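You operate a simulated robot arm through the tools that you are given. There is no shell and no other tool. Be economical: measure what you need, move in short steps, check, and stop when the job is done.

You run a simulated robot arm. Do the job below in one go: nothing can be reset, and whatever is moved stays where it is left.

Task
Switch off press one and wipe the paste off its tray with the black pad.
Fine: power off first; put the pad back and push the tray in; touch no other control. What is to be rubbed or washed off counts as gone when no trace of it is left.

It is judged by the outcome, as a careful person would: the job done as asked, and still so three seconds after it is handed in. It fails if anything else is knocked over, pushed out of place, dropped, spilled or broken.

Robot
A 7-joint arm with a vacuum gripper, on a carriage that runs on a rail from [6.3, 0] to [-241.7, -0.2] (x, y) and turns from -9.006 to -3.194 rad about z. Base frame: it is fixed where the carriage stands at the start and does not move with it; the origin is on the floor, on the carriage's upright axis, x ahead of it, y to its left, z up. Lengths are in cm, angles in rad, forces in N, time in s.
With the tool pointing down near the work surface it reaches from about 32 to 74 cm from the robot's upright axis, wherever it stands. Its first joint turns from -2.897 to 2.897 rad. Places, roughly: press one air knob [60, 70, 120]; press one air valve handle [60, 70, 110]; press one heat dial [60, 20, 130]; press one left start button [50, 70, 80]; press one power switch [60, 20, 110]; press one reset key [70, 20, 100]; press one right start button [50, 20, 80]; press one stop button [60, 70, 100]; press one time dial [60, 20, 120]; press one tray [50, 40, 90]; press two air knob [60, -20, 120]; press two air valve handle [60, -20, 110]; press two heat dial [60, -70, 130]; press two left start button [50, -20, 80]; press two power switch [60, -70, 110]; press two reset key [70, -70, 100]. Payload 1.06 kg.
Tool frame: the origin (TCP) lies in the middle of the cups' lips, and z points out of the cups. The gripper has 1 cup of 2.4 cm across, covering 2.4 by 2.4 cm (tool x, y); the bellows give 0.8 cm. With the vacuum on, a cup seals on a smooth face that it is pressed against (1 to 4 N); it does not hold porous or soft things. The pull reaches 23 N.
Orientation is told as [roll, pitch, yaw] about the base's x, y, z axes, in that order, counted from this pose: with the cups facing straight down, the tool's x points along the base's -x, its y along +y and its z along -z.

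Tools
- The arm moves only by the tool jog_arm. Its arguments are lists of equal length, an entry for each row: "offset": the shift along the tool's x, y, z in cm, a list of three; "turn": the turn, a rotation vector about the tool's x, y, z in degrees, a list of three; "vacuum": the vacuum: 1 switches it on, 0 off. In form: {"offset": [[x, y, z], ...], "turn": [[wx, wy, wz], ...], "vacuum": [vacuum, ...]}. A call has 1 to 20 rows; each row shifts and turns the commanded pose from where the row before left it, along the tool's axes as they then stand. A row lasts 0.2 s, in which the tool goes at most 5 cm and 0.15 rad; a call with a longer step from one row to the next is refused whole, and so is a gripper value outside its range. A pose out of reach is approached as far as the arm can. The call stops where the force on the tool passes 50 N (or 10 N more than at its start, if that is more) or the arm is blocked; 0.2 s more then pass. The pull builds up within a second once a cup has sealed. Time passes only in rows, and 0.2 s behind the last, so rows that do not move give it time. The reply holds the time, the measured pose of the TCP, the force on the tool along the base axes and the pull of the vacuum, in the units named above and with some noise, with the torque about the TCP (base axes, N m) and any sound that the robot's microphone picked up.
- Cameras (640 x 400 px; columns grow to the right, rows downward): "scene" is now at [2.1, 15.88, 159.48]; the picture's right is [0.11, -0.99, 0.00], its down [-0.70, -0.08, -0.71] and it looks along [0.71, 0.08, -0.70] (base axes); focal length 271 px, centre (320, 200). "wrist" rides on the gripper at [7.8, 1.9, -9.6] in the tool frame; the picture's right is [-0.24, 0.97, 0.00], its down [-0.71, -0.17, -0.69] and it looks along [-0.67, -0.16, 0.73] (tool axes); focal length 243 px, centre (320, 200). There is no depth. A picture from a camera that has moved, and an enlarged one, comes with that camera's place and axes in the base frame and with its lens. The place of the scene camera against the robot may be out by one fixed shift of up to 1.2 cm in any direction.
- get_image(camera): a new picture of that camera. The clock stands still meanwhile.
- slide_trunk(by): slides the trunk up (or, below 0, down) by that many cm; the arm and the scene camera ride with it, the base frame stays. It gives what a move gives, with no picture.
- steer(legs): drives the robot by 1 to 6 legs, each [ahead, left, turn to the left] in cm, cm and rad, along the robot's own axes; the way and the turn of a leg run together, so that a leg with both is an arc; at most 150 cm and 3.142 rad a leg. The arm and the cameras ride along, it lands a little off, and it stops where it bumps. It keeps to its track: a leg is cut to what the track allows. It gives what a move gives.
- pan_tilt(pan, tilt): turns the head with the scene camera to pan (to the left, within 2.705 rad either way) and tilt (down, from -0.506 to 1.204), counted from straight ahead of the robot. It gives what a move gives.
- enlarge(camera, box): a new picture of the part [left, top, right, bottom] of that camera's present view, enlarged. The clock stands still meanwhile.
- finish_job(): hands the job in; it is judged then, once.

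Go step by step. Nothing tells you exact positions but the pictures and the camera data: compare them with the known pose of the tool, close in by small moves and look again before you grip or let go. The budget is 120 turns and 82 pictures, counting those below and the enlarged ones. Unless the task says otherwise, let go and move clear before handing in, and close with one line.

The tools are called after "Request:" as name(argument=value, ...) on one line, values as JSON. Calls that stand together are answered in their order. jog_arm: Moves the arm, as the interface text tells. Its arguments: {"type":"object","properties":{"offset":{"type":"array","items":{"type":"array","items":{"type":"number"}}},"turn":{"type":"array","items":{"type":"array","items":{"type":"number"}}},"vacuum":{"type":"array","items":{"type":"number"}}},"required":["offset","turn","vacuum"]} The other tools are called the same way: slide_trunk (by) slides the trunk up or down; steer (legs) drives the base; pan_tilt (pan, tilt) turns the head that bears the scene camera; get_image (camera) takes a picture; enlarge (camera, box) takes an enlarged picture of a part of a camera's view; finish_job () hands the job in.

At the start:

```text
t: 0.0
tcp_pos: [36.65, 12.33, 131.83]
orientation: [-0.001, 0.0, -0.001]
force: [0.4, 0.0, 0.3]
torque: [0.0, 0.01, -0.01]
pull: 0.1
trunk travel left (down, up): [-52.5, 6.5]
robot x, y, heading: [-0.11, -0.16, -0.002]
head pan, tilt: [0.112, 0.778]
```

scene: 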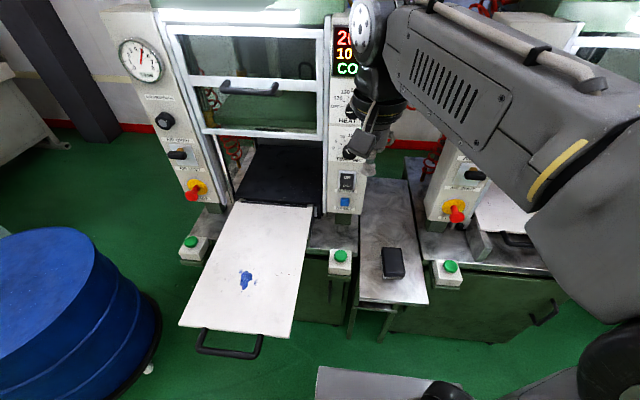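
wrist: 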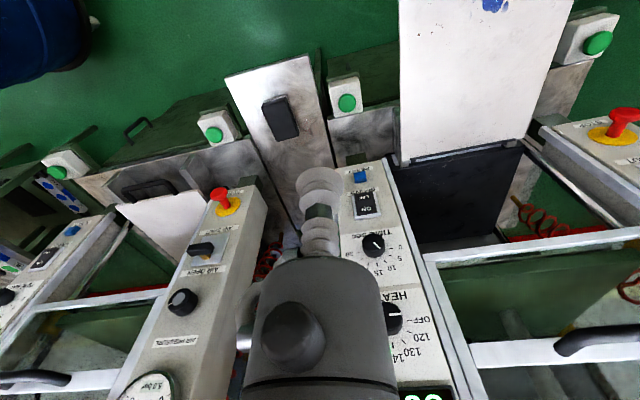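

I see press one with its tray pulled out and blue paste on it, the power rocker on its right column and the black pad on the side table. I'll look closer at the switch and the pad first.

Request:
enlarge(camera="scene", box=[310, 120, 430, 220])

Request:
enlarge(camera="scene", box=[160, 190, 440, 365])

Request:
enlarge(camera="wrist", box=[240, 60, 440, 260])

```text
4.00 times, centred on (370, 170) of scene
camera zoom: at [2.1, 15.88, 159.48], right [0.11, -0.99, 0.0], down [-0.7, -0.08, -0.71], along [0.71, 0.08, -0.7], focal length 1085 px, centre (120, 320)
```

zoom: 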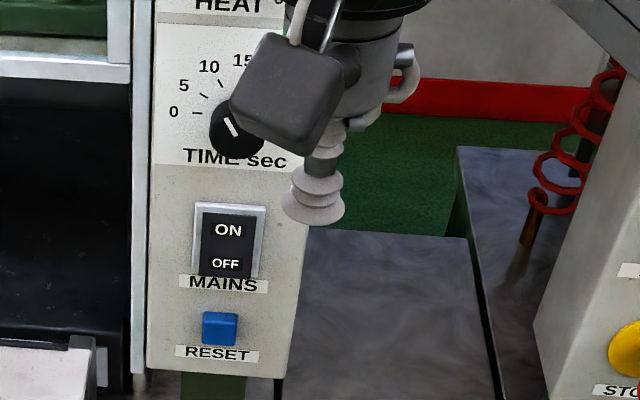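

```text
2.29 times, centred on (300, 278) of scene
camera zoom: at [2.1, 15.88, 159.48], right [0.11, -0.99, 0.0], down [-0.7, -0.08, -0.71], along [0.71, 0.08, -0.7], focal length 620 px, centre (366, 23)
```

zoom: 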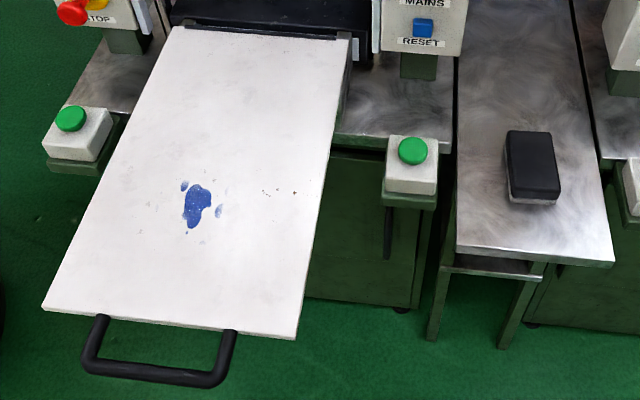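

```text
2.00 times, centred on (340, 160) of wrist
camera zoom: at [28.85, 14.17, 141.48], right [0.24, 0.97, 0.0], down [0.71, -0.17, 0.69], along [0.67, -0.16, -0.73], focal length 485 px, centre (280, 280)
```

zoom: 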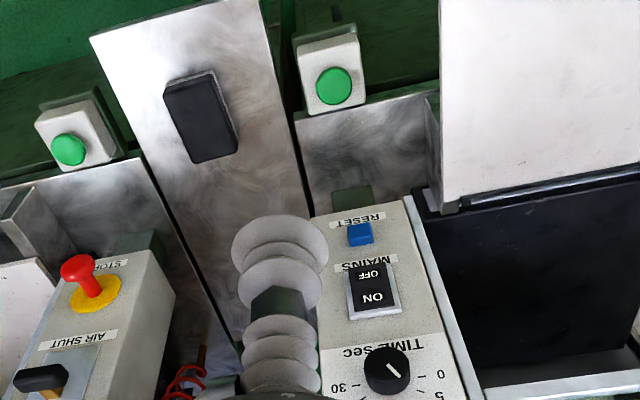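

The rocker's OFF half works out at about (63, 15.3, 106), on a near-vertical panel. I'll turn the tool to face the panel, well clear of it.

Request:
jog_arm(offset=[[-4, 0, 0], [-4, 0, 0], [0, 0, 0], [0, 0, 0], [0, 0, 0], [0, 0, 0], [0, 0, 0], [0, 0, 0], [0, 0, 0], [0, 0, 0], [0, 0, 0], [0, 0, 0], [0, 0, 0], [0, 0, 0]], turn=[[0, 0, 0], [0, 0, 0], [0, -7.5, 0], [0, -7.5, 0], [0, -7.5, 0], [0, -7.5, 0], [0, -7.5, 0], [0, -7.5, 0], [0, -7.5, 0], [0, -7.5, 0], [0, -7.5, 0], [0, -7.5, 0], [0, -7.5, 0], [0, -7.5, 0]], vacuum=[0, 0, 0, 0, 0, 0, 0, 0, 0, 0, 0, 0, 0, 0])

```text
t: 2.9
tcp_pos: [42.62, 20.97, 128.46]
orientation: [0.55, -1.266, -0.248]
force: [1.2, -0.8, 0.3]
torque: [0.0, 0.02, 0.02]
pull: 0.0
trunk travel left (down, up): [-52.5, 6.5]
robot x, y, heading: [-0.08, -0.31, 0.002]
head pan, tilt: [0.112, 0.778]
stopped in row 14: the arm was blocked; the commanded pose is now the measured one
```

The arm was blocked near the end of the turn, probably by its own reach. I'll look at how it stands.

Request:
get_image(camera="scene")

Request:
get_image(camera="wrist")

```text
76 pictures are left
camera scene: at [2.06, 15.91, 159.47], right [0.11, -0.99, 0.0], down [-0.7, -0.08, -0.71], along [0.71, 0.08, -0.7], focal length 271 px, centre (320, 200)
```

scene: 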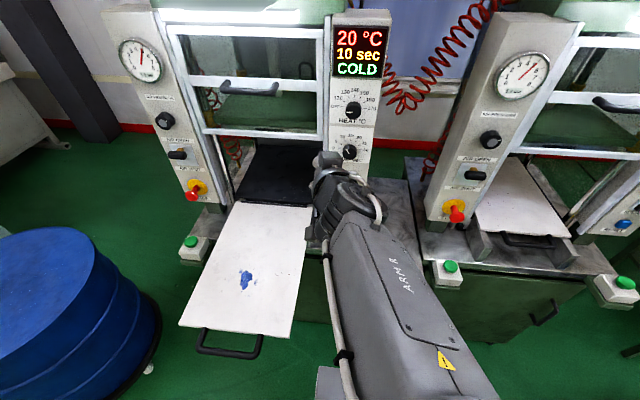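

```text
75 pictures are left
camera wrist: at [31.13, 20.31, 123.82], right [-0.2, 0.91, 0.38], down [-0.38, -0.42, 0.82], along [0.91, 0.02, 0.42], focal length 243 px, centre (320, 200)
```

wrist: 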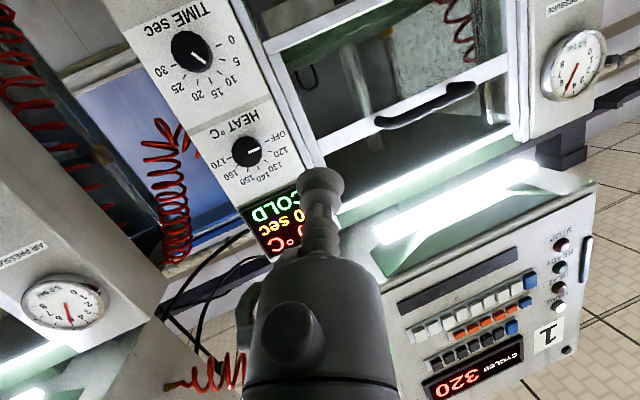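

The arm swung off to the left near a joint limit, still clear of everything. I'll move it forward and down so that it unfolds, then straighten the tool.

Request:
jog_arm(offset=[[2.1, -1.63, 2.9], [2.1, -1.63, 2.9], [2.1, -1.63, 2.9], [2.1, -1.63, 2.9]], turn=[[0, 0, 0], [0, 0, 0], [0, 0, 0], [0, 0, 0]], vacuum=[0, 0, 0, 0])

```text
t: 3.3
tcp_pos: [38.69, 30.18, 125.41]
orientation: [0.528, -1.282, 0.045]
force: [0.6, 0.9, 0.3]
torque: [-0.03, -0.03, 0.0]
pull: 0.0
trunk travel left (down, up): [-52.5, 6.5]
robot x, y, heading: [-0.09, 0.16, -0.002]
head pan, tilt: [0.112, 0.778]
stopped in row 2: the arm was blocked; the commanded pose is now the measured one
```

Still at a joint limit. I'll pitch back toward down to free the arm.

Request:
jog_arm(offset=[[0, 0, 0], [0, 0, 0], [0, 0, 0], [0, 0, 0], [0, 0, 0], [0, 0, 0]], turn=[[0, 8, 0], [0, 8, 0], [0, 8, 0], [0, 8, 0], [0, 8, 0], [0, 8, 0]], vacuum=[0, 0, 0, 0, 0, 0])

```text
t: 4.7
tcp_pos: [38.6, 30.23, 125.25]
orientation: [0.162, -0.475, 0.482]
force: [-0.6, 0.3, 0.2]
torque: [0.01, 0.02, 0.03]
pull: 0.1
trunk travel left (down, up): [-52.5, 6.5]
robot x, y, heading: [-0.29, 0.17, -0.001]
head pan, tilt: [0.112, 0.778]
```

It is free again with some yaw wound in. I'll straighten the yaw, then move forward in front of the panel before pitching further.

Request:
jog_arm(offset=[[0, 0, 0], [0, 0, 0], [0, 0, 0], [0, 0, 0], [0, 0, 0], [-1.22, -3, 2.88], [-1.22, -3, 2.88], [-1.22, -3, 2.88], [-1.22, -3, 2.88], [-1.22, -3, 2.88]], turn=[[4.36, -0.4, 4.9], [4.36, -0.4, 4.9], [4.36, -0.4, 4.9], [4.36, -0.4, 4.9], [4.36, -0.4, 4.9], [0, 0, 0], [0, 0, 0], [0, 0, 0], [0, 0, 0], [0, 0, 0]], vacuum=[0, 0, 0, 0, 0, 0, 0, 0, 0, 0])

```text
t: 6.9
tcp_pos: [50.7, 15.21, 115.11]
orientation: [-0.001, -0.477, 0.001]
force: [-0.7, 0.6, 0.0]
torque: [0.02, -0.02, 0.04]
pull: 0.0
trunk travel left (down, up): [-52.5, 6.5]
robot x, y, heading: [-0.04, 0.22, -0.0]
head pan, tilt: [0.112, 0.778]
```

Straight and in front of the panel. Now I'll pitch further in small steps.

Request:
jog_arm(offset=[[0, 0, 2], [0, 0, 2], [0, 0, 0], [0, 0, 0], [0, 0, 0], [0, 0, 0], [0, 0, 0]], turn=[[0, 0, 0], [0, 0, 0], [0, -7.5, 0], [0, -7.5, 0], [0, -7.5, 0], [0, -7.5, 0], [0, -7.5, 0]], vacuum=[0, 0, 0, 0, 0, 0, 0])

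Request:
get_image(camera="scene")

Request:
get_image(camera="wrist")

```text
t: 8.5
tcp_pos: [52.35, 15.26, 111.65]
orientation: [-0.003, -1.133, 0.004]
force: [-0.1, -0.3, 0.4]
torque: [0.0, 0.0, 0.0]
pull: 0.1
trunk travel left (down, up): [-52.5, 6.5]
robot x, y, heading: [-0.1, -0.21, 0.001]
head pan, tilt: [0.112, 0.778]
```

```text
74 pictures are left
camera scene: at [2.1, 15.88, 159.48], right [0.11, -0.99, 0.0], down [-0.7, -0.08, -0.71], along [0.71, 0.08, -0.7], focal length 271 px, centre (320, 200)
```

scene: 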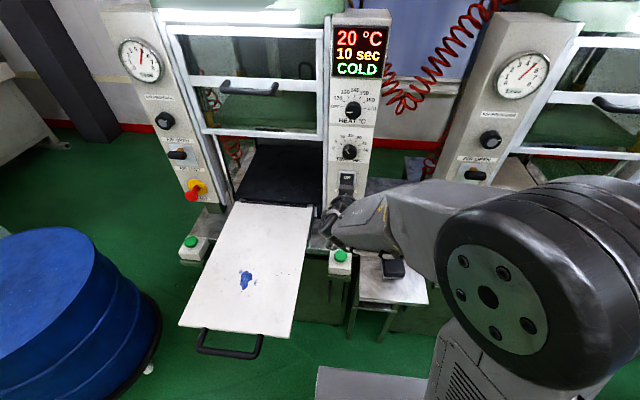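

```text
73 pictures are left
camera wrist: at [40.57, 17.2, 108.72], right [0.1, 0.97, 0.21], down [-0.32, -0.17, 0.93], along [0.94, -0.16, 0.29], focal length 243 px, centre (320, 200)
```

wrist: 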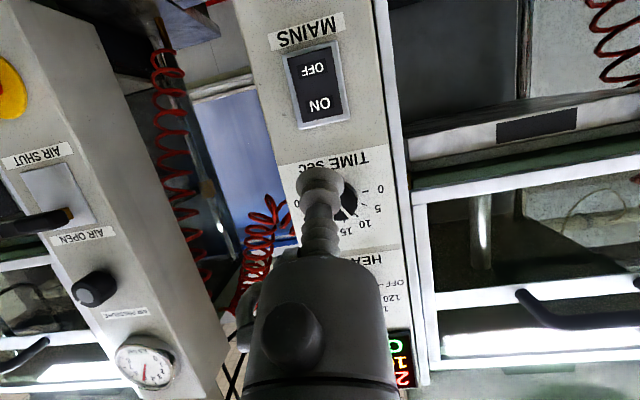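

The rocker spans z≈102.5–108 at x≈65, y≈15.3, with OFF at the lower end. I'll level the tool and bring it opposite the OFF end, still several cm away.

Request:
jog_arm(offset=[[0, 0, 0], [0, 0, 0], [0, 0, 0], [2.5, 0, 0], [2.5, 0, 0], [2.5, 0, 0], [0, 0, 2.5], [0, 0, 2.5]], turn=[[0, -7, 0], [0, -7, 0], [0, -7, 0], [0, 0, 0], [0, 0, 0], [0, 0, 0], [0, 0, 0], [0, 0, 0]], vacuum=[0, 0, 0, 0, 0, 0, 0, 0])

Request:
get_image(camera="wrist")

Request:
enlarge(camera="scene", box=[300, 160, 420, 240])

```text
t: 10.3
tcp_pos: [57.13, 15.21, 103.82]
orientation: [-0.016, -1.499, 0.017]
force: [-0.4, -0.3, 1.4]
torque: [0.02, 0.0, 0.03]
pull: 0.1
trunk travel left (down, up): [-52.5, 6.5]
robot x, y, heading: [-0.13, 0.08, -0.001]
head pan, tilt: [0.112, 0.778]
```

```text
72 pictures are left
camera wrist: at [47.07, 17.19, 96.74], right [0.02, 0.97, 0.23], down [-0.63, -0.17, 0.76], along [0.77, -0.16, 0.61], focal length 243 px, centre (320, 200)
```

wrist: 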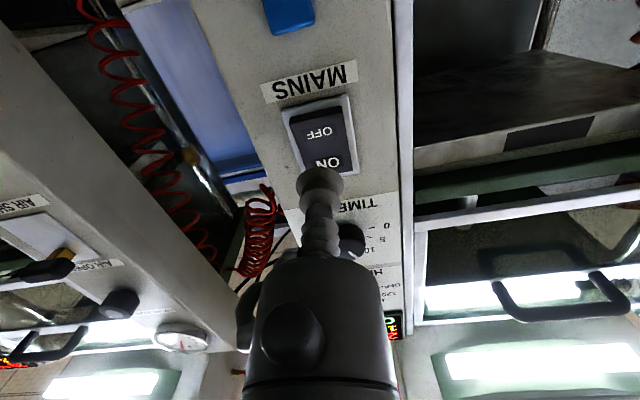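

```text
5.00 times, centred on (360, 200) of scene
camera zoom: at [2.11, 15.87, 159.48], right [0.11, -0.99, 0.0], down [-0.7, -0.08, -0.71], along [0.71, 0.08, -0.7], focal length 1356 px, centre (120, 200)
```

zoom: 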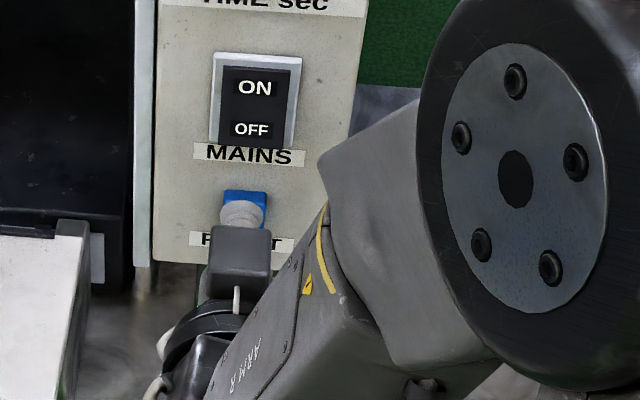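

The cup is level with the OFF label and in line with it. I'll advance and press in small steps.

Request:
jog_arm(offset=[[-0.2, 0, 3], [-0.2, 0, 3], [0, 0, 0.8]], turn=[[0, 0, 0], [0, 0, 0], [0, 0, 0]], vacuum=[0, 0, 0])

Request:
jog_arm(offset=[[0, 0, 0.4], [0, 0, 0.4]], turn=[[0, 0, 0], [0, 0, 0]], vacuum=[0, 0])

Request:
get_image(camera="wrist")

```text
t: 11.1
tcp_pos: [63.85, 15.18, 103.74]
orientation: [-0.017, -1.499, 0.018]
force: [-0.3, 0.0, 0.4]
torque: [0.01, 0.03, 0.01]
pull: 0.0
trunk travel left (down, up): [-52.5, 6.5]
robot x, y, heading: [-0.03, -0.17, 0.004]
head pan, tilt: [0.112, 0.778]
```

```text
t: 11.7
tcp_pos: [64.63, 15.35, 103.49]
orientation: [-0.012, -1.496, 0.012]
force: [-0.7, 1.0, 0.2]
torque: [0.01, -0.03, 0.04]
pull: 0.0
trunk travel left (down, up): [-52.5, 6.5]
robot x, y, heading: [-0.29, -0.16, -0.002]
head pan, tilt: [0.112, 0.778]
```

```text
70 pictures are left
camera wrist: at [54.59, 17.13, 96.57], right [0.02, 0.97, 0.23], down [-0.63, -0.17, 0.76], along [0.78, -0.16, 0.61], focal length 243 px, centre (320, 200)
```

wrist: 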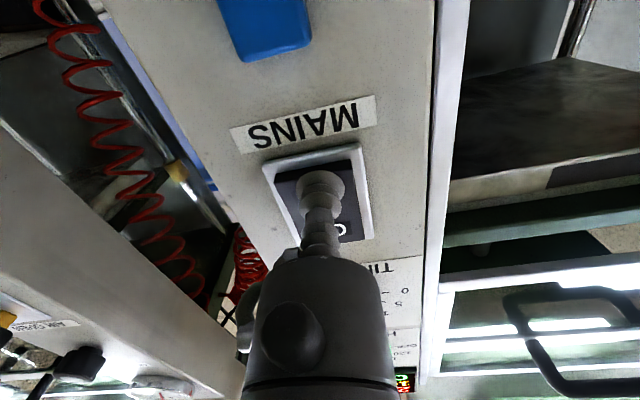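

The cup is right over the OFF half and almost touching. I'll keep pressing.

Request:
jog_arm(offset=[[0, 0, 0.4], [0, 0, 0.4]], turn=[[0, 0, 0], [0, 0, 0]], vacuum=[0, 0])

Request:
jog_arm(offset=[[0, 0, 0.4], [0, 0, 0.3]], turn=[[0, 0, 0], [0, 0, 0]], vacuum=[0, 0])

Request:
enlarge(camera="scene", box=[300, 10, 420, 240])

```text
t: 12.3
tcp_pos: [65.38, 15.21, 103.57]
orientation: [-0.018, -1.497, 0.018]
force: [-8.7, -0.2, -4.9]
torque: [0.01, -0.13, 0.0]
pull: 0.0
trunk travel left (down, up): [-52.5, 6.5]
robot x, y, heading: [-0.21, 0.14, 0.003]
head pan, tilt: [0.112, 0.778]
```

```text
t: 13.1
tcp_pos: [65.49, 15.16, 103.26]
orientation: [-0.019, -1.486, 0.021]
force: [-17.1, -2.8, -0.3]
torque: [0.09, -0.19, 0.05]
pull: 0.1
trunk travel left (down, up): [-52.5, 6.5]
robot x, y, heading: [-0.18, -0.04, 0.001]
head pan, tilt: [0.112, 0.778]
stopped in row 2: the force on the tool passed its limit at 50 N (the readings are from after the stop); the commanded pose is now the measured one
```

```text
1.74 times, centred on (360, 125) of scene
camera zoom: at [1.77, 15.85, 159.53], right [0.11, -0.99, 0.0], down [-0.7, -0.08, -0.71], along [0.71, 0.08, -0.7], focal length 472 px, centre (250, 330)
```

zoom: 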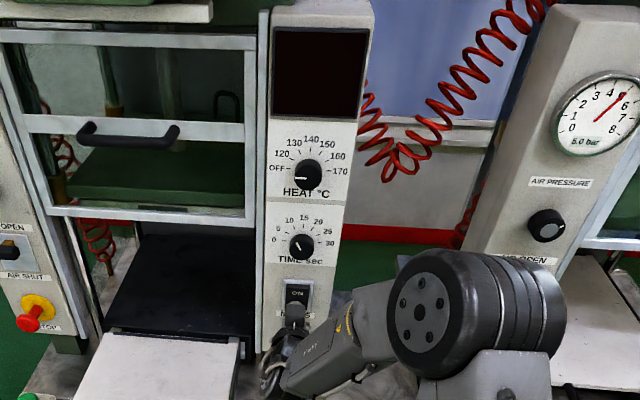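

The display is dark, so the power is off. I'll back straight away, turn the tool down and go over the pad, which I put at about (52, -1.5, 84.7).

Request:
jog_arm(offset=[[0, 0, -2], [0, 0, -4], [0, 0, -4], [-4, 0, 0], [-4, 0, 0], [0, 0, 0], [0, 0, 0], [0, 0, 0], [0, 0, 0], [0, 0, 0], [0, 0, 0], [0, 0, 0], [0, 0, 0], [0, 0, 0], [0, 0, 0]], turn=[[0, 0, 0], [0, 0, 0], [0, 0, 0], [0, 0, 0], [0, 0, 0], [0, 8.5, 0], [0, 8.5, 0], [0, 8.5, 0], [0, 8.5, 0], [0, 8.5, 0], [0, 8.5, 0], [0, 8.5, 0], [0, 8.5, 0], [0, 8.5, 0], [0, 8.5, 0]], vacuum=[0, 0, 0, 0, 0, 0, 0, 0, 0, 0, 0, 0, 0, 0, 0])

Request:
enlarge(camera="scene", box=[310, 20, 420, 240])

Request:
get_image(camera="wrist")

```text
t: 16.3
tcp_pos: [56.53, 15.31, 112.13]
orientation: [-0.001, -0.002, 0.003]
force: [0.4, -0.4, -0.2]
torque: [0.0, 0.0, 0.01]
pull: 0.0
trunk travel left (down, up): [-52.5, 6.5]
robot x, y, heading: [-0.06, 0.38, -0.004]
head pan, tilt: [0.112, 0.778]
```

```text
1.82 times, centred on (365, 130) of scene
camera zoom: at [2.06, 15.89, 159.48], right [0.11, -0.99, 0.0], down [-0.7, -0.08, -0.71], along [0.71, 0.08, -0.7], focal length 493 px, centre (238, 327)
```

zoom: 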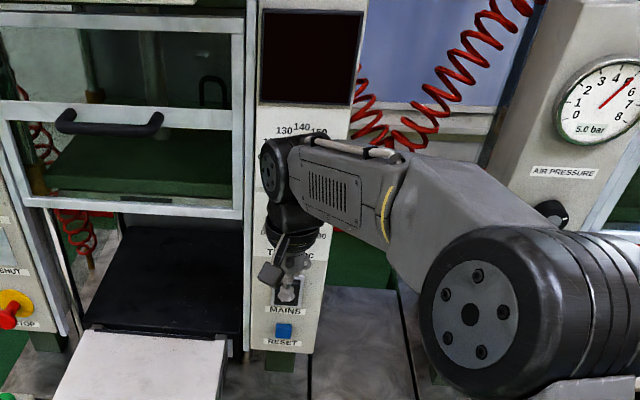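

```text
67 pictures are left
camera wrist: at [48.76, 17.13, 121.6], right [0.23, 0.97, 0.0], down [0.71, -0.17, 0.69], along [0.67, -0.16, -0.73], focal length 243 px, centre (320, 200)
```

wrist: 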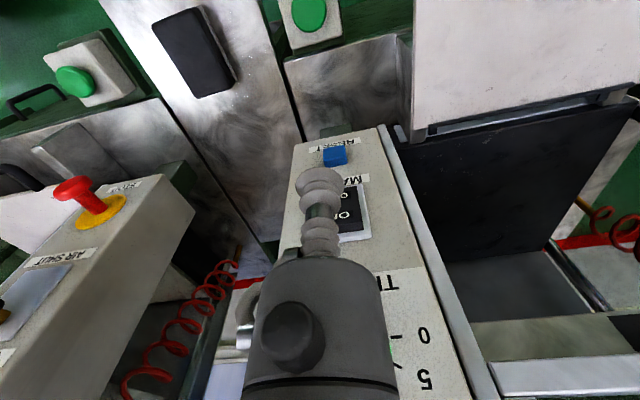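

Now over to the pad; all pictures agree on roughly (52.2, -1.0).

Request:
jog_arm(offset=[[4.4, 0, 0], [0, -4, 0], [0, -4, 0], [0, -4, 0], [0, -4.2, 0], [0, 0, 4], [0, 0, 4], [0, 0, 4]], turn=[[0, 0, 0], [0, 0, 0], [0, 0, 0], [0, 0, 0], [0, 0, 0], [0, 0, 0], [0, 0, 0], [0, 0, 0]], vacuum=[0, 0, 0, 0, 0, 0, 0, 0])

Request:
get_image(camera="wrist")

Request:
get_image(camera="scene")

```text
t: 18.1
tcp_pos: [52.14, -1.04, 100.19]
orientation: [0.0, -0.003, 0.001]
force: [-0.4, 0.1, -1.2]
torque: [-0.01, 0.01, -0.01]
pull: 0.0
trunk travel left (down, up): [-52.5, 6.5]
robot x, y, heading: [-0.0, 0.09, -0.003]
head pan, tilt: [0.112, 0.778]
```

```text
66 pictures are left
camera wrist: at [44.34, 0.79, 109.74], right [0.23, 0.97, 0.0], down [0.71, -0.17, 0.69], along [0.67, -0.16, -0.73], focal length 243 px, centre (320, 200)
```

wrist: 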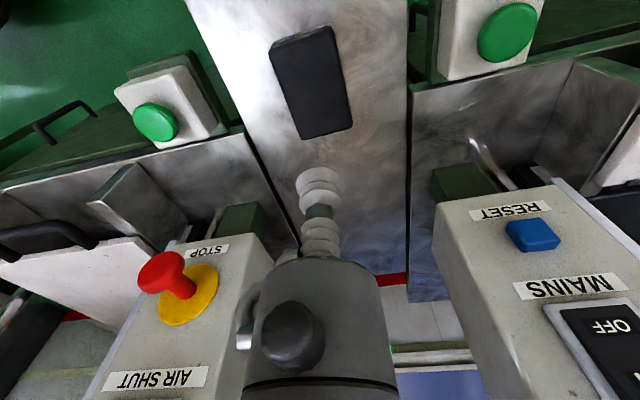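

```text
65 pictures are left
camera scene: at [2.05, 15.87, 159.48], right [0.11, -0.99, 0.0], down [-0.7, -0.08, -0.71], along [0.71, 0.08, -0.7], focal length 271 px, centre (320, 200)
```

scene: 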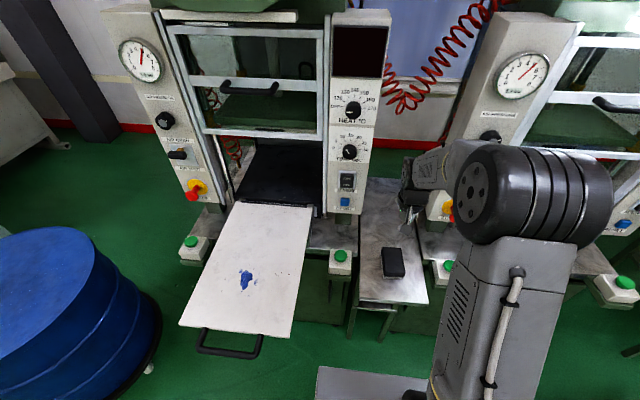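

The pad's centre now looks to be at about (51.8, -1.8). I'll lower to just above it and check.

Request:
jog_arm(offset=[[0.3, -0.7, 4], [0, 0, 4], [0, 0, 3.5]], turn=[[0, 0, 0], [0, 0, 0], [0, 0, 0]], vacuum=[0, 0, 0])

Request:
get_image(camera="wrist")

Request:
enlarge(camera="scene", box=[340, 200, 460, 300])

```text
t: 18.9
tcp_pos: [51.85, -1.68, 88.56]
orientation: [-0.001, -0.003, 0.002]
force: [0.1, 0.3, 0.0]
torque: [0.0, 0.01, 0.04]
pull: 0.1
trunk travel left (down, up): [-52.5, 6.5]
robot x, y, heading: [-0.13, 0.16, 0.001]
head pan, tilt: [0.112, 0.778]
```

```text
64 pictures are left
camera wrist: at [44.02, 0.2, 98.07], right [0.23, 0.97, 0.0], down [0.71, -0.17, 0.69], along [0.67, -0.16, -0.73], focal length 243 px, centre (320, 200)
```

wrist: 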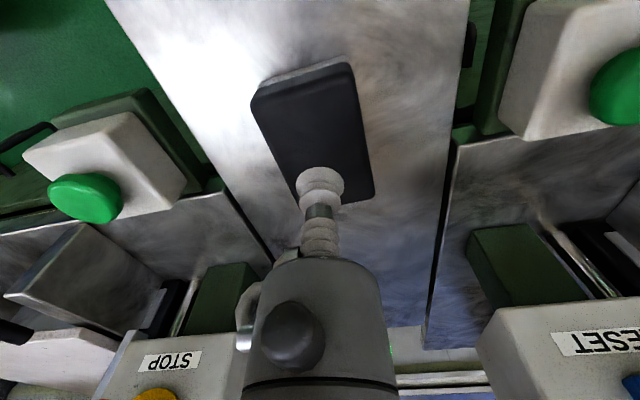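

```text
4.00 times, centred on (400, 250) of scene
camera zoom: at [2.05, 15.89, 159.48], right [0.11, -0.99, 0.0], down [-0.7, -0.08, -0.71], along [0.71, 0.08, -0.7], focal length 1085 px, centre (0, 0)
```

zoom: 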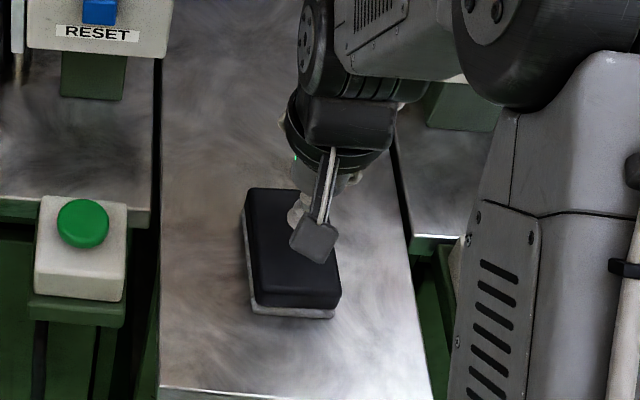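

The pad is a hard black block with a felt sole, centred near (51.0, -1.8), about 8 × 5 cm. I'll centre on it, switch on the vacuum and press lightly.

Request:
jog_arm(offset=[[0.8, -0.1, 2], [0, 0, 1.2], [0, 0, 0.3], [0, 0, 0.3]], turn=[[0, 0, 0], [0, 0, 0], [0, 0, 0], [0, 0, 0]], vacuum=[1, 1, 1, 1])

```text
t: 19.9
tcp_pos: [51.11, -1.93, 84.7]
orientation: [-0.002, -0.003, 0.001]
force: [0.6, 0.0, 0.2]
torque: [-0.02, -0.04, -0.02]
pull: 0.1
trunk travel left (down, up): [-52.5, 6.5]
robot x, y, heading: [0.07, 0.01, -0.0]
head pan, tilt: [0.112, 0.778]
```

Request:
jog_arm(offset=[[0, 0, 0.3], [0, 0, 0.3]], turn=[[0, 0, 0], [0, 0, 0]], vacuum=[1, 1])

Request:
jog_arm(offset=[[0, 0, 0.3], [0, 0, 0]], turn=[[0, 0, 0], [0, 0, 0]], vacuum=[1, 1])

Request:
get_image(camera="wrist")

```text
t: 20.5
tcp_pos: [51.27, -1.83, 84.22]
orientation: [-0.002, -0.003, 0.002]
force: [-0.3, 0.2, 0.2]
torque: [-0.01, 0.02, 0.02]
pull: 23.3
trunk travel left (down, up): [-52.5, 6.5]
robot x, y, heading: [-0.09, 0.12, 0.002]
head pan, tilt: [0.112, 0.778]
```

```text
t: 21.1
tcp_pos: [51.13, -1.8, 84.01]
orientation: [-0.001, -0.005, 0.002]
force: [-0.5, 0.0, 9.9]
torque: [0.03, 0.01, -0.01]
pull: 23.2
trunk travel left (down, up): [-52.5, 6.5]
robot x, y, heading: [0.03, -0.09, -0.002]
head pan, tilt: [0.112, 0.778]
```

```text
62 pictures are left
camera wrist: at [43.36, 0.08, 93.48], right [0.23, 0.97, 0.0], down [0.7, -0.17, 0.69], along [0.67, -0.16, -0.72], focal length 243 px, centre (320, 200)
```

wrist: 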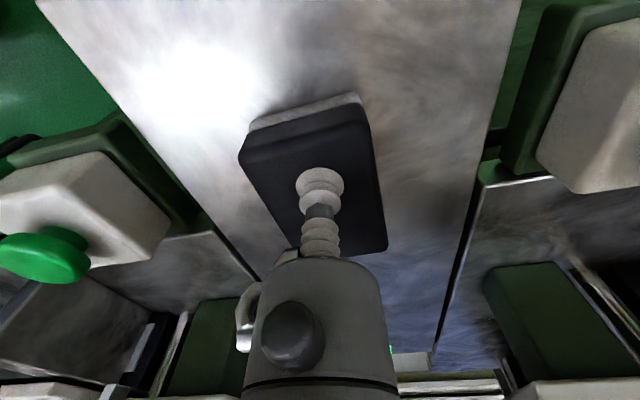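

The seal holds with a pull of 23 N. I'll note the pad's home as TCP (51.15, -1.8, 84.2), lift it and carry it high toward the tray.

Request:
jog_arm(offset=[[0, 0, -2], [0, 0, -4], [0, 0, -4], [0, 0, -4], [0, 4, 0], [0, 4, 0], [0, 4, 0], [0, 4, 0], [0, 4, 0]], turn=[[0, 0, 0], [0, 0, 0], [0, 0, 0], [0, 0, 0], [0, 0, 0], [0, 0, 0], [0, 0, 0], [0, 0, 0], [0, 0, 0]], vacuum=[1, 1, 1, 1, 1, 1, 1, 1, 1])

Request:
enlarge(camera="scene", box=[170, 190, 350, 360])

Request:
get_image(camera="wrist")

```text
t: 23.1
tcp_pos: [51.07, 18.1, 97.74]
orientation: [-0.001, -0.001, 0.001]
force: [0.9, 0.6, 0.3]
torque: [0.0, 0.02, -0.03]
pull: 22.7
trunk travel left (down, up): [-52.5, 6.5]
robot x, y, heading: [-0.25, 0.41, -0.001]
head pan, tilt: [0.112, 0.778]
```

```text
2.35 times, centred on (260, 275) of scene
camera zoom: at [2.05, 15.89, 159.48], right [0.11, -0.99, 0.0], down [-0.7, -0.08, -0.71], along [0.71, 0.08, -0.7], focal length 638 px, centre (461, 24)
```

zoom: 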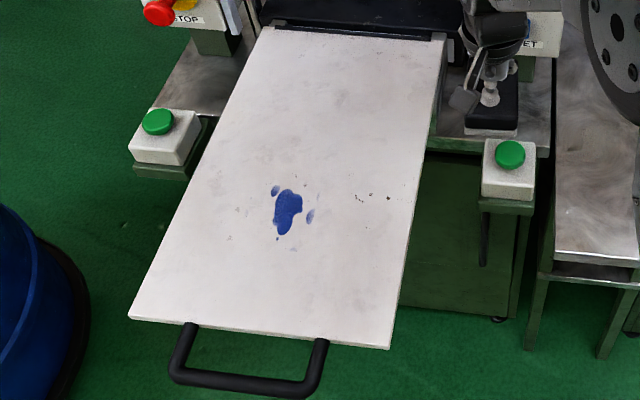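

```text
60 pictures are left
camera wrist: at [43.35, 20.03, 107.29], right [0.23, 0.97, 0.0], down [0.71, -0.17, 0.69], along [0.67, -0.16, -0.73], focal length 243 px, centre (320, 200)
```

wrist: 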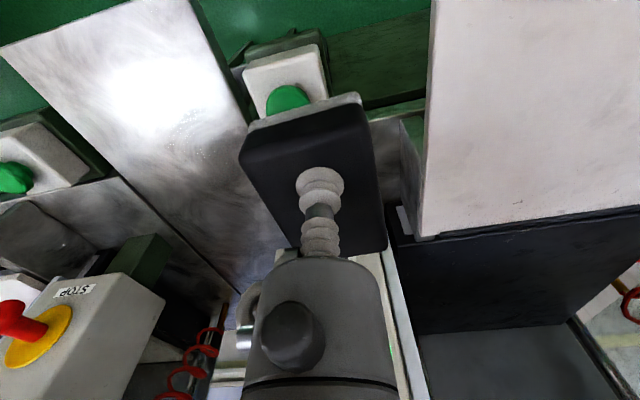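

The pad is held and level. I'll move over the inner part of the tray so the wrist camera sees the paste.

Request:
jog_arm(offset=[[0, 4, 0], [0, 4, 0], [0, 4, 0], [0, 4, 0], [0, 4, 0]], turn=[[0, 0, 0], [0, 0, 0], [0, 0, 0], [0, 0, 0], [0, 0, 0]], vacuum=[1, 1, 1, 1, 1])

Request:
get_image(camera="wrist")

Request:
enlarge(camera="scene", box=[210, 240, 310, 310])

```text
t: 24.3
tcp_pos: [51.13, 38.35, 97.56]
orientation: [-0.002, -0.005, 0.002]
force: [0.0, -0.2, -0.6]
torque: [0.01, 0.05, -0.03]
pull: 22.9
trunk travel left (down, up): [-52.5, 6.5]
robot x, y, heading: [0.21, -0.2, -0.002]
head pan, tilt: [0.112, 0.778]
```

```text
59 pictures are left
camera wrist: at [43.22, 40.27, 107.19], right [0.23, 0.97, 0.0], down [0.71, -0.17, 0.69], along [0.67, -0.16, -0.73], focal length 243 px, centre (320, 200)
```

wrist: 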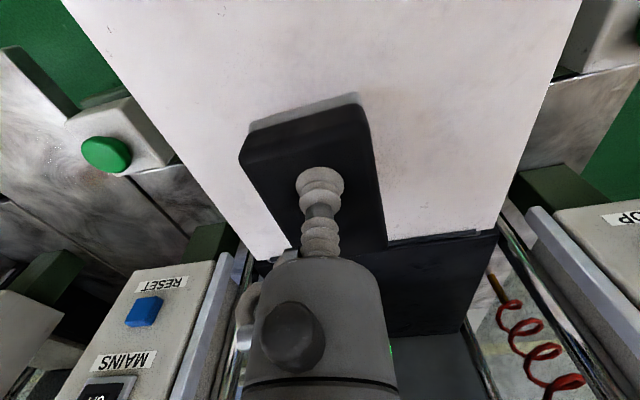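

```text
5.71 times, centred on (260, 275) of scene
camera zoom: at [2.04, 15.89, 159.47], right [0.11, -0.99, 0.0], down [-0.7, -0.08, -0.71], along [0.71, 0.08, -0.7], focal length 1549 px, centre (663, -229)
```

zoom: 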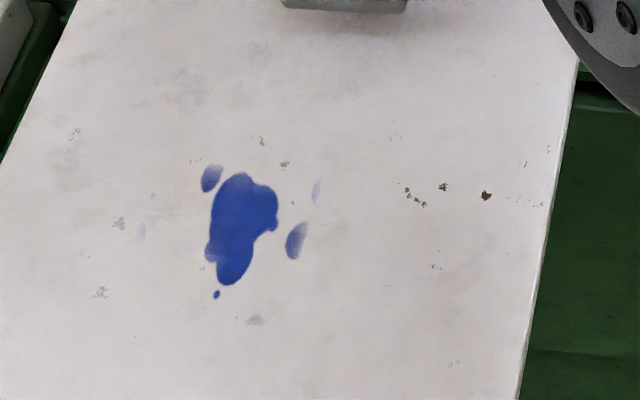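

The blue marks lie within about x 35–44, y 38–48, and the brown and grey specks look like wear in the tray. I'll move over the paste and lower gently.

Request:
jog_arm(offset=[[3, 1.4, 0], [3, 1.4, 0], [3, 1.5, 0], [0, 0, 3], [0, 0, 2.5]], turn=[[0, 0, 0], [0, 0, 0], [0, 0, 0], [0, 0, 0], [0, 0, 0]], vacuum=[1, 1, 1, 1, 1])

Request:
enlarge(camera="scene", box=[190, 220, 330, 320])

Request:
get_image(camera="wrist")

```text
t: 25.5
tcp_pos: [42.03, 42.49, 93.03]
orientation: [0.009, -0.011, 0.002]
force: [0.3, -4.2, 49.6]
torque: [-0.04, 0.13, 0.0]
pull: 23.3
trunk travel left (down, up): [-52.5, 6.5]
robot x, y, heading: [0.12, -0.18, -0.0]
head pan, tilt: [0.112, 0.778]
```

```text
4.00 times, centred on (260, 270) of scene
camera zoom: at [1.75, 15.53, 159.64], right [0.11, -0.99, 0.0], down [-0.7, -0.08, -0.71], along [0.71, 0.08, -0.7], focal length 1085 px, centre (560, -80)
```

zoom: 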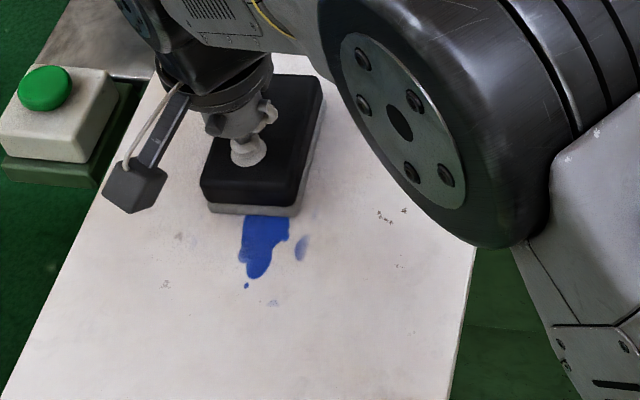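

```text
56 pictures are left
camera wrist: at [34.27, 44.32, 102.53], right [0.23, 0.97, 0.01], down [0.7, -0.18, 0.69], along [0.68, -0.15, -0.72], focal length 243 px, centre (320, 200)
```

wrist: 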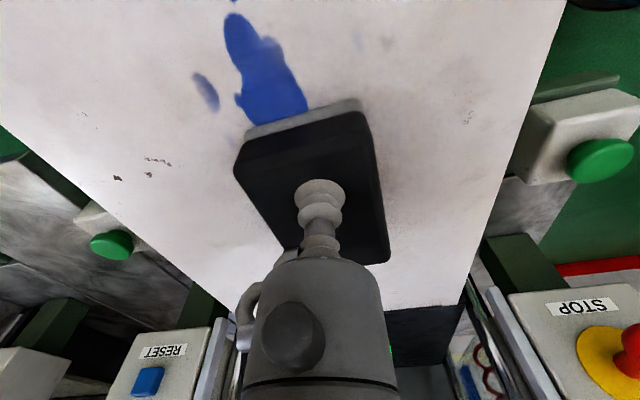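

The tray stands higher than I thought, about z 90, so the pad is already pressing too hard. I'll ease off at once and put the marks at x 33–41, y 37–46.

Request:
jog_arm(offset=[[0, 0, -1.0], [0, 0, 0]], turn=[[0, 0, 0], [0, 0, 0]], vacuum=[1, 1])

```text
t: 26.1
tcp_pos: [42.1, 42.51, 93.11]
orientation: [-0.002, -0.002, 0.002]
force: [5.6, 4.8, 8.6]
torque: [-0.04, 0.09, -0.02]
pull: 23.3
trunk travel left (down, up): [-52.5, 6.5]
robot x, y, heading: [0.0, -0.05, 0.001]
head pan, tilt: [0.112, 0.778]
```

A force of about 9 N is good for wiping. I'll stroke left and right in this lane, then move to the lane nearer me.

Request:
jog_arm(offset=[[0, 1.5, 0], [0, 1.5, 0], [0, 1.5, 0], [0, -2, 0], [0, -2, 0], [0, -2, 0], [0, -2, 0], [0, -2, 0], [0, 2, 0], [0, 2, 0], [0, 2, 0], [0, 2, 0], [0, 2, 0]], turn=[[0, 0, 0], [0, 0, 0], [0, 0, 0], [0, 0, 0], [0, 0, 0], [0, 0, 0], [0, 0, 0], [0, 0, 0], [0, 0, 0], [0, 0, 0], [0, 0, 0], [0, 0, 0], [0, 0, 0]], vacuum=[1, 1, 1, 1, 1, 1, 1, 1, 1, 1, 1, 1, 1])

Request:
enlarge(camera="scene", box=[190, 220, 330, 320])

```text
t: 26.7
tcp_pos: [42.77, 44.26, 93.55]
orientation: [-0.004, -0.013, -0.006]
force: [2.5, -6.9, 17.0]
torque: [-0.06, -0.01, -0.01]
pull: 22.4
trunk travel left (down, up): [-52.5, 6.5]
robot x, y, heading: [-0.17, -0.22, 0.001]
head pan, tilt: [0.112, 0.778]
stopped in row 2: the force on the tool passed its limit at 53 N (the readings are from after the stop); the commanded pose is now the measured one
```

```text
4.00 times, centred on (260, 270) of scene
camera zoom: at [1.96, 15.67, 159.5], right [0.11, -0.99, 0.0], down [-0.7, -0.08, -0.71], along [0.71, 0.08, -0.7], focal length 1085 px, centre (560, -80)
```

zoom: 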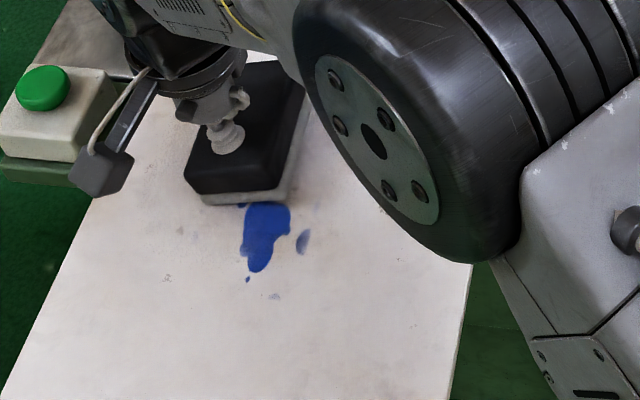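

The sideways move spiked the force. I'll press more lightly and stroke more slowly.

Request:
jog_arm(offset=[[0, 0, -0.3], [0, 0, 0]], turn=[[0, 0, 0], [0, 0, 0]], vacuum=[1, 1])

Request:
jog_arm(offset=[[0, -0.8, 0], [0, -0.8, 0], [0, -0.8, 0], [0, -0.8, 0], [0, -0.8, 0]], turn=[[0, 0, 0], [0, 0, 0], [0, 0, 0], [0, 0, 0], [0, 0, 0]], vacuum=[1, 1, 1, 1, 1])

Request:
get_image(camera="scene")

```text
t: 27.3
tcp_pos: [42.44, 44.41, 93.87]
orientation: [-0.007, -0.006, -0.003]
force: [1.5, -6.6, 7.1]
torque: [-0.23, -0.03, -0.01]
pull: 22.7
trunk travel left (down, up): [-52.5, 6.5]
robot x, y, heading: [-0.04, 0.32, -0.003]
head pan, tilt: [0.112, 0.778]
```

```text
t: 28.5
tcp_pos: [42.55, 40.5, 93.76]
orientation: [-0.007, -0.007, -0.001]
force: [-0.5, -0.1, 0.1]
torque: [-0.06, 0.0, 0.02]
pull: 23.0
trunk travel left (down, up): [-52.5, 6.5]
robot x, y, heading: [-0.11, 0.04, 0.0]
head pan, tilt: [0.112, 0.778]
```

```text
54 pictures are left
camera scene: at [2.03, 15.87, 159.48], right [0.11, -0.99, 0.0], down [-0.7, -0.08, -0.71], along [0.71, 0.08, -0.7], focal length 271 px, centre (320, 200)
```

scene: 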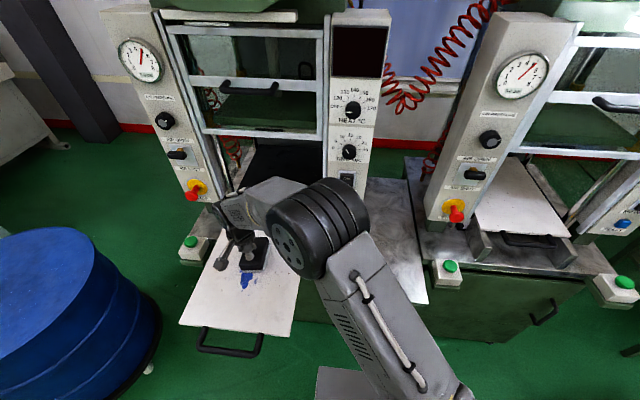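

Contact is near z 93.5 and the tray hasn't moved. I'll shift the lane to x 39.5 and stroke with light pressure.

Request:
jog_arm(offset=[[1.5, 0, -0.2], [1.5, 0, 0], [0, 0, 0.2], [0, 0, 0.3], [0, -1, 0], [0, -1, 0], [0, -1, 0], [0, -1, 0], [0, 1, 0], [0, 1, 0], [0, 1, 0], [0, 1, 0], [0, 1, 0], [0, 1, 0], [0, 1, 0], [0, 1, 0], [0, 1, 0], [0, 1, 0]], turn=[[0, 0, 0], [0, 0, 0], [0, 0, 0], [0, 0, 0], [0, 0, 0], [0, 0, 0], [0, 0, 0], [0, 0, 0], [0, 0, 0], [0, 0, 0], [0, 0, 0], [0, 0, 0], [0, 0, 0], [0, 0, 0], [0, 0, 0], [0, 0, 0], [0, 0, 0], [0, 0, 0]], vacuum=[1, 1, 1, 1, 1, 1, 1, 1, 1, 1, 1, 1, 1, 1, 1, 1, 1, 1])

Request:
enlarge(camera="scene", box=[190, 220, 330, 320])

```text
t: 32.3
tcp_pos: [39.56, 46.48, 93.42]
orientation: [-0.006, -0.007, -0.003]
force: [-1.2, -6.9, 9.8]
torque: [0.04, 0.01, -0.01]
pull: 23.2
trunk travel left (down, up): [-52.5, 6.5]
robot x, y, heading: [-0.02, -0.05, -0.002]
head pan, tilt: [0.112, 0.778]
```

```text
4.00 times, centred on (260, 270) of scene
camera zoom: at [1.98, 15.72, 159.5], right [0.11, -0.99, 0.0], down [-0.7, -0.08, -0.71], along [0.71, 0.08, -0.7], focal length 1085 px, centre (560, -80)
```

zoom: 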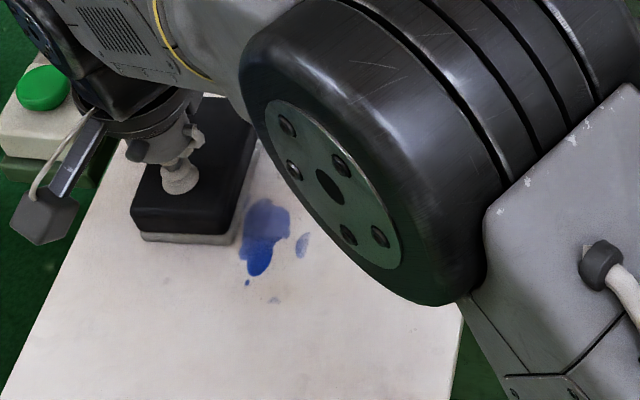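

The strokes are fading the paste. I'll keep going with the pad centred nearer me, going right and back.

Request:
jog_arm(offset=[[1.2, 0, 0], [1.2, 0, 0], [0, -1.2, 0], [0, -1.2, 0], [0, -1.2, 0], [0, -1.2, 0], [0, -1.2, 0], [0, -1.2, 0], [0, -1.2, 0], [0, -1.2, 0], [0, 1.2, 0], [0, 1.2, 0], [0, 1.2, 0], [0, 1.2, 0], [0, 1.2, 0], [0, 1.2, 0], [0, 1.2, 0], [0, 1.2, 0]], turn=[[0, 0, 0], [0, 0, 0], [0, 0, 0], [0, 0, 0], [0, 0, 0], [0, 0, 0], [0, 0, 0], [0, 0, 0], [0, 0, 0], [0, 0, 0], [0, 0, 0], [0, 0, 0], [0, 0, 0], [0, 0, 0], [0, 0, 0], [0, 0, 0], [0, 0, 0], [0, 0, 0]], vacuum=[1, 1, 1, 1, 1, 1, 1, 1, 1, 1, 1, 1, 1, 1, 1, 1, 1, 1])

Request:
enlarge(camera="scene", box=[190, 220, 330, 320])

```text
t: 36.0
tcp_pos: [37.34, 45.26, 93.64]
orientation: [-0.005, -0.011, -0.007]
force: [2.5, -6.9, 17.9]
torque: [-0.07, 0.0, 0.0]
pull: 22.5
trunk travel left (down, up): [-52.5, 6.5]
robot x, y, heading: [0.09, -0.01, 0.002]
head pan, tilt: [0.112, 0.778]
stopped in row 18: the force on the tool passed its limit at 54 N (the readings are from after the stop); the commanded pose is now the measured one
```

```text
4.00 times, centred on (260, 270) of scene
camera zoom: at [1.96, 15.63, 159.5], right [0.11, -0.99, 0.0], down [-0.7, -0.08, -0.71], along [0.71, 0.08, -0.7], focal length 1085 px, centre (560, -80)
```

zoom: 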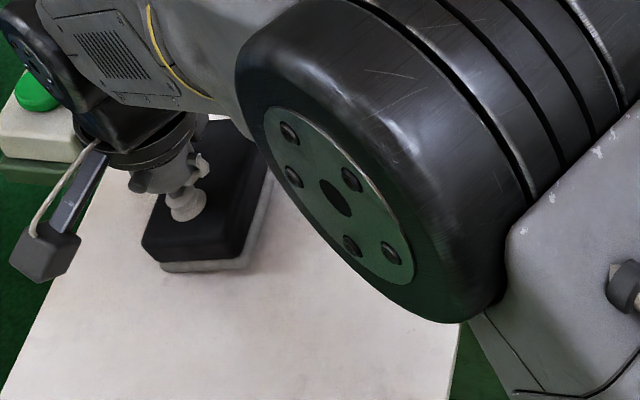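

The paste on the right looks gone. I'll lift the pad and move aside to inspect the whole tray.

Request:
jog_arm(offset=[[0, 0, -1], [0, 0, -4], [0, 0, -4], [-4, 0, 0], [-4, 0, 0], [-4, 0, 0], [0, -4, 0], [0, -4, 0]], turn=[[0, 0, 0], [0, 0, 0], [0, 0, 0], [0, 0, 0], [0, 0, 0], [0, 0, 0], [0, 0, 0], [0, 0, 0]], vacuum=[1, 1, 1, 1, 1, 1, 1, 1])

Request:
enlarge(camera="scene", box=[210, 240, 310, 310])

Request:
get_image(camera="wrist")

```text
t: 37.8
tcp_pos: [49.19, 37.33, 102.62]
orientation: [-0.01, -0.009, -0.003]
force: [-0.5, -0.4, 0.4]
torque: [-0.11, 0.03, -0.03]
pull: 23.1
trunk travel left (down, up): [-52.5, 6.5]
robot x, y, heading: [-0.12, -0.1, 0.0]
head pan, tilt: [0.112, 0.778]
```

```text
5.71 times, centred on (260, 275) of scene
camera zoom: at [2.02, 15.84, 159.48], right [0.11, -0.99, 0.0], down [-0.7, -0.08, -0.71], along [0.71, 0.08, -0.7], focal length 1549 px, centre (663, -229)
```

zoom: 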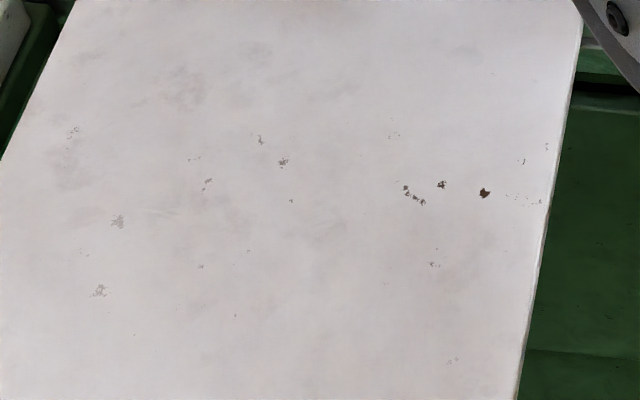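

```text
50 pictures are left
camera wrist: at [41.38, 39.3, 112.22], right [0.24, 0.97, -0.01], down [0.7, -0.17, 0.69], along [0.67, -0.17, -0.72], focal length 243 px, centre (320, 200)
```

wrist: 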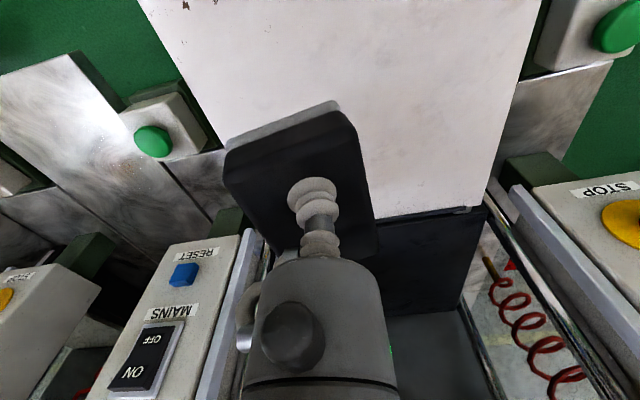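

The paste is gone; only the original grey and brown wear specks remain. I'll zoom in tightly to check for faint traces.

Request:
enlarge(camera="scene", box=[225, 260, 275, 292])

Request:
enlarge(camera="scene", box=[170, 195, 330, 345])

```text
12.50 times, centred on (250, 276) of scene
camera zoom: at [2.02, 15.84, 159.48], right [0.11, -0.99, 0.0], down [-0.7, -0.08, -0.71], along [0.71, 0.08, -0.7], focal length 3389 px, centre (1195, -750)
```

zoom: 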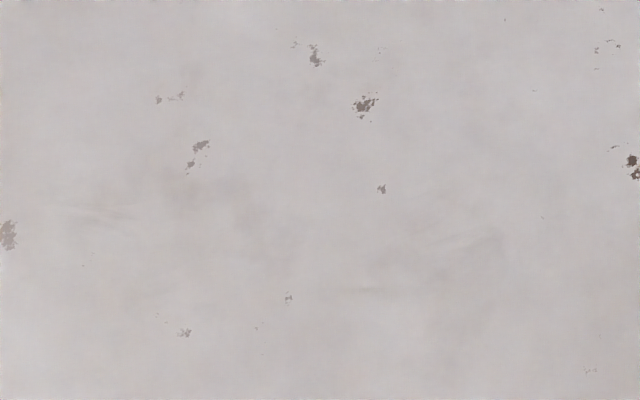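

```text
2.67 times, centred on (250, 270) of scene
camera zoom: at [2.02, 15.84, 159.48], right [0.11, -0.99, 0.0], down [-0.7, -0.08, -0.71], along [0.71, 0.08, -0.7], focal length 723 px, centre (507, 13)
```

zoom: 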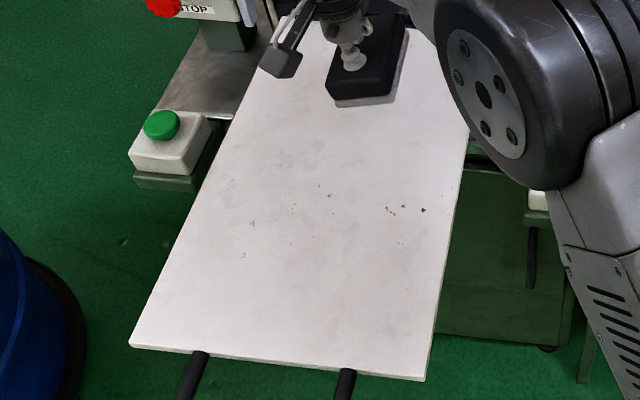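

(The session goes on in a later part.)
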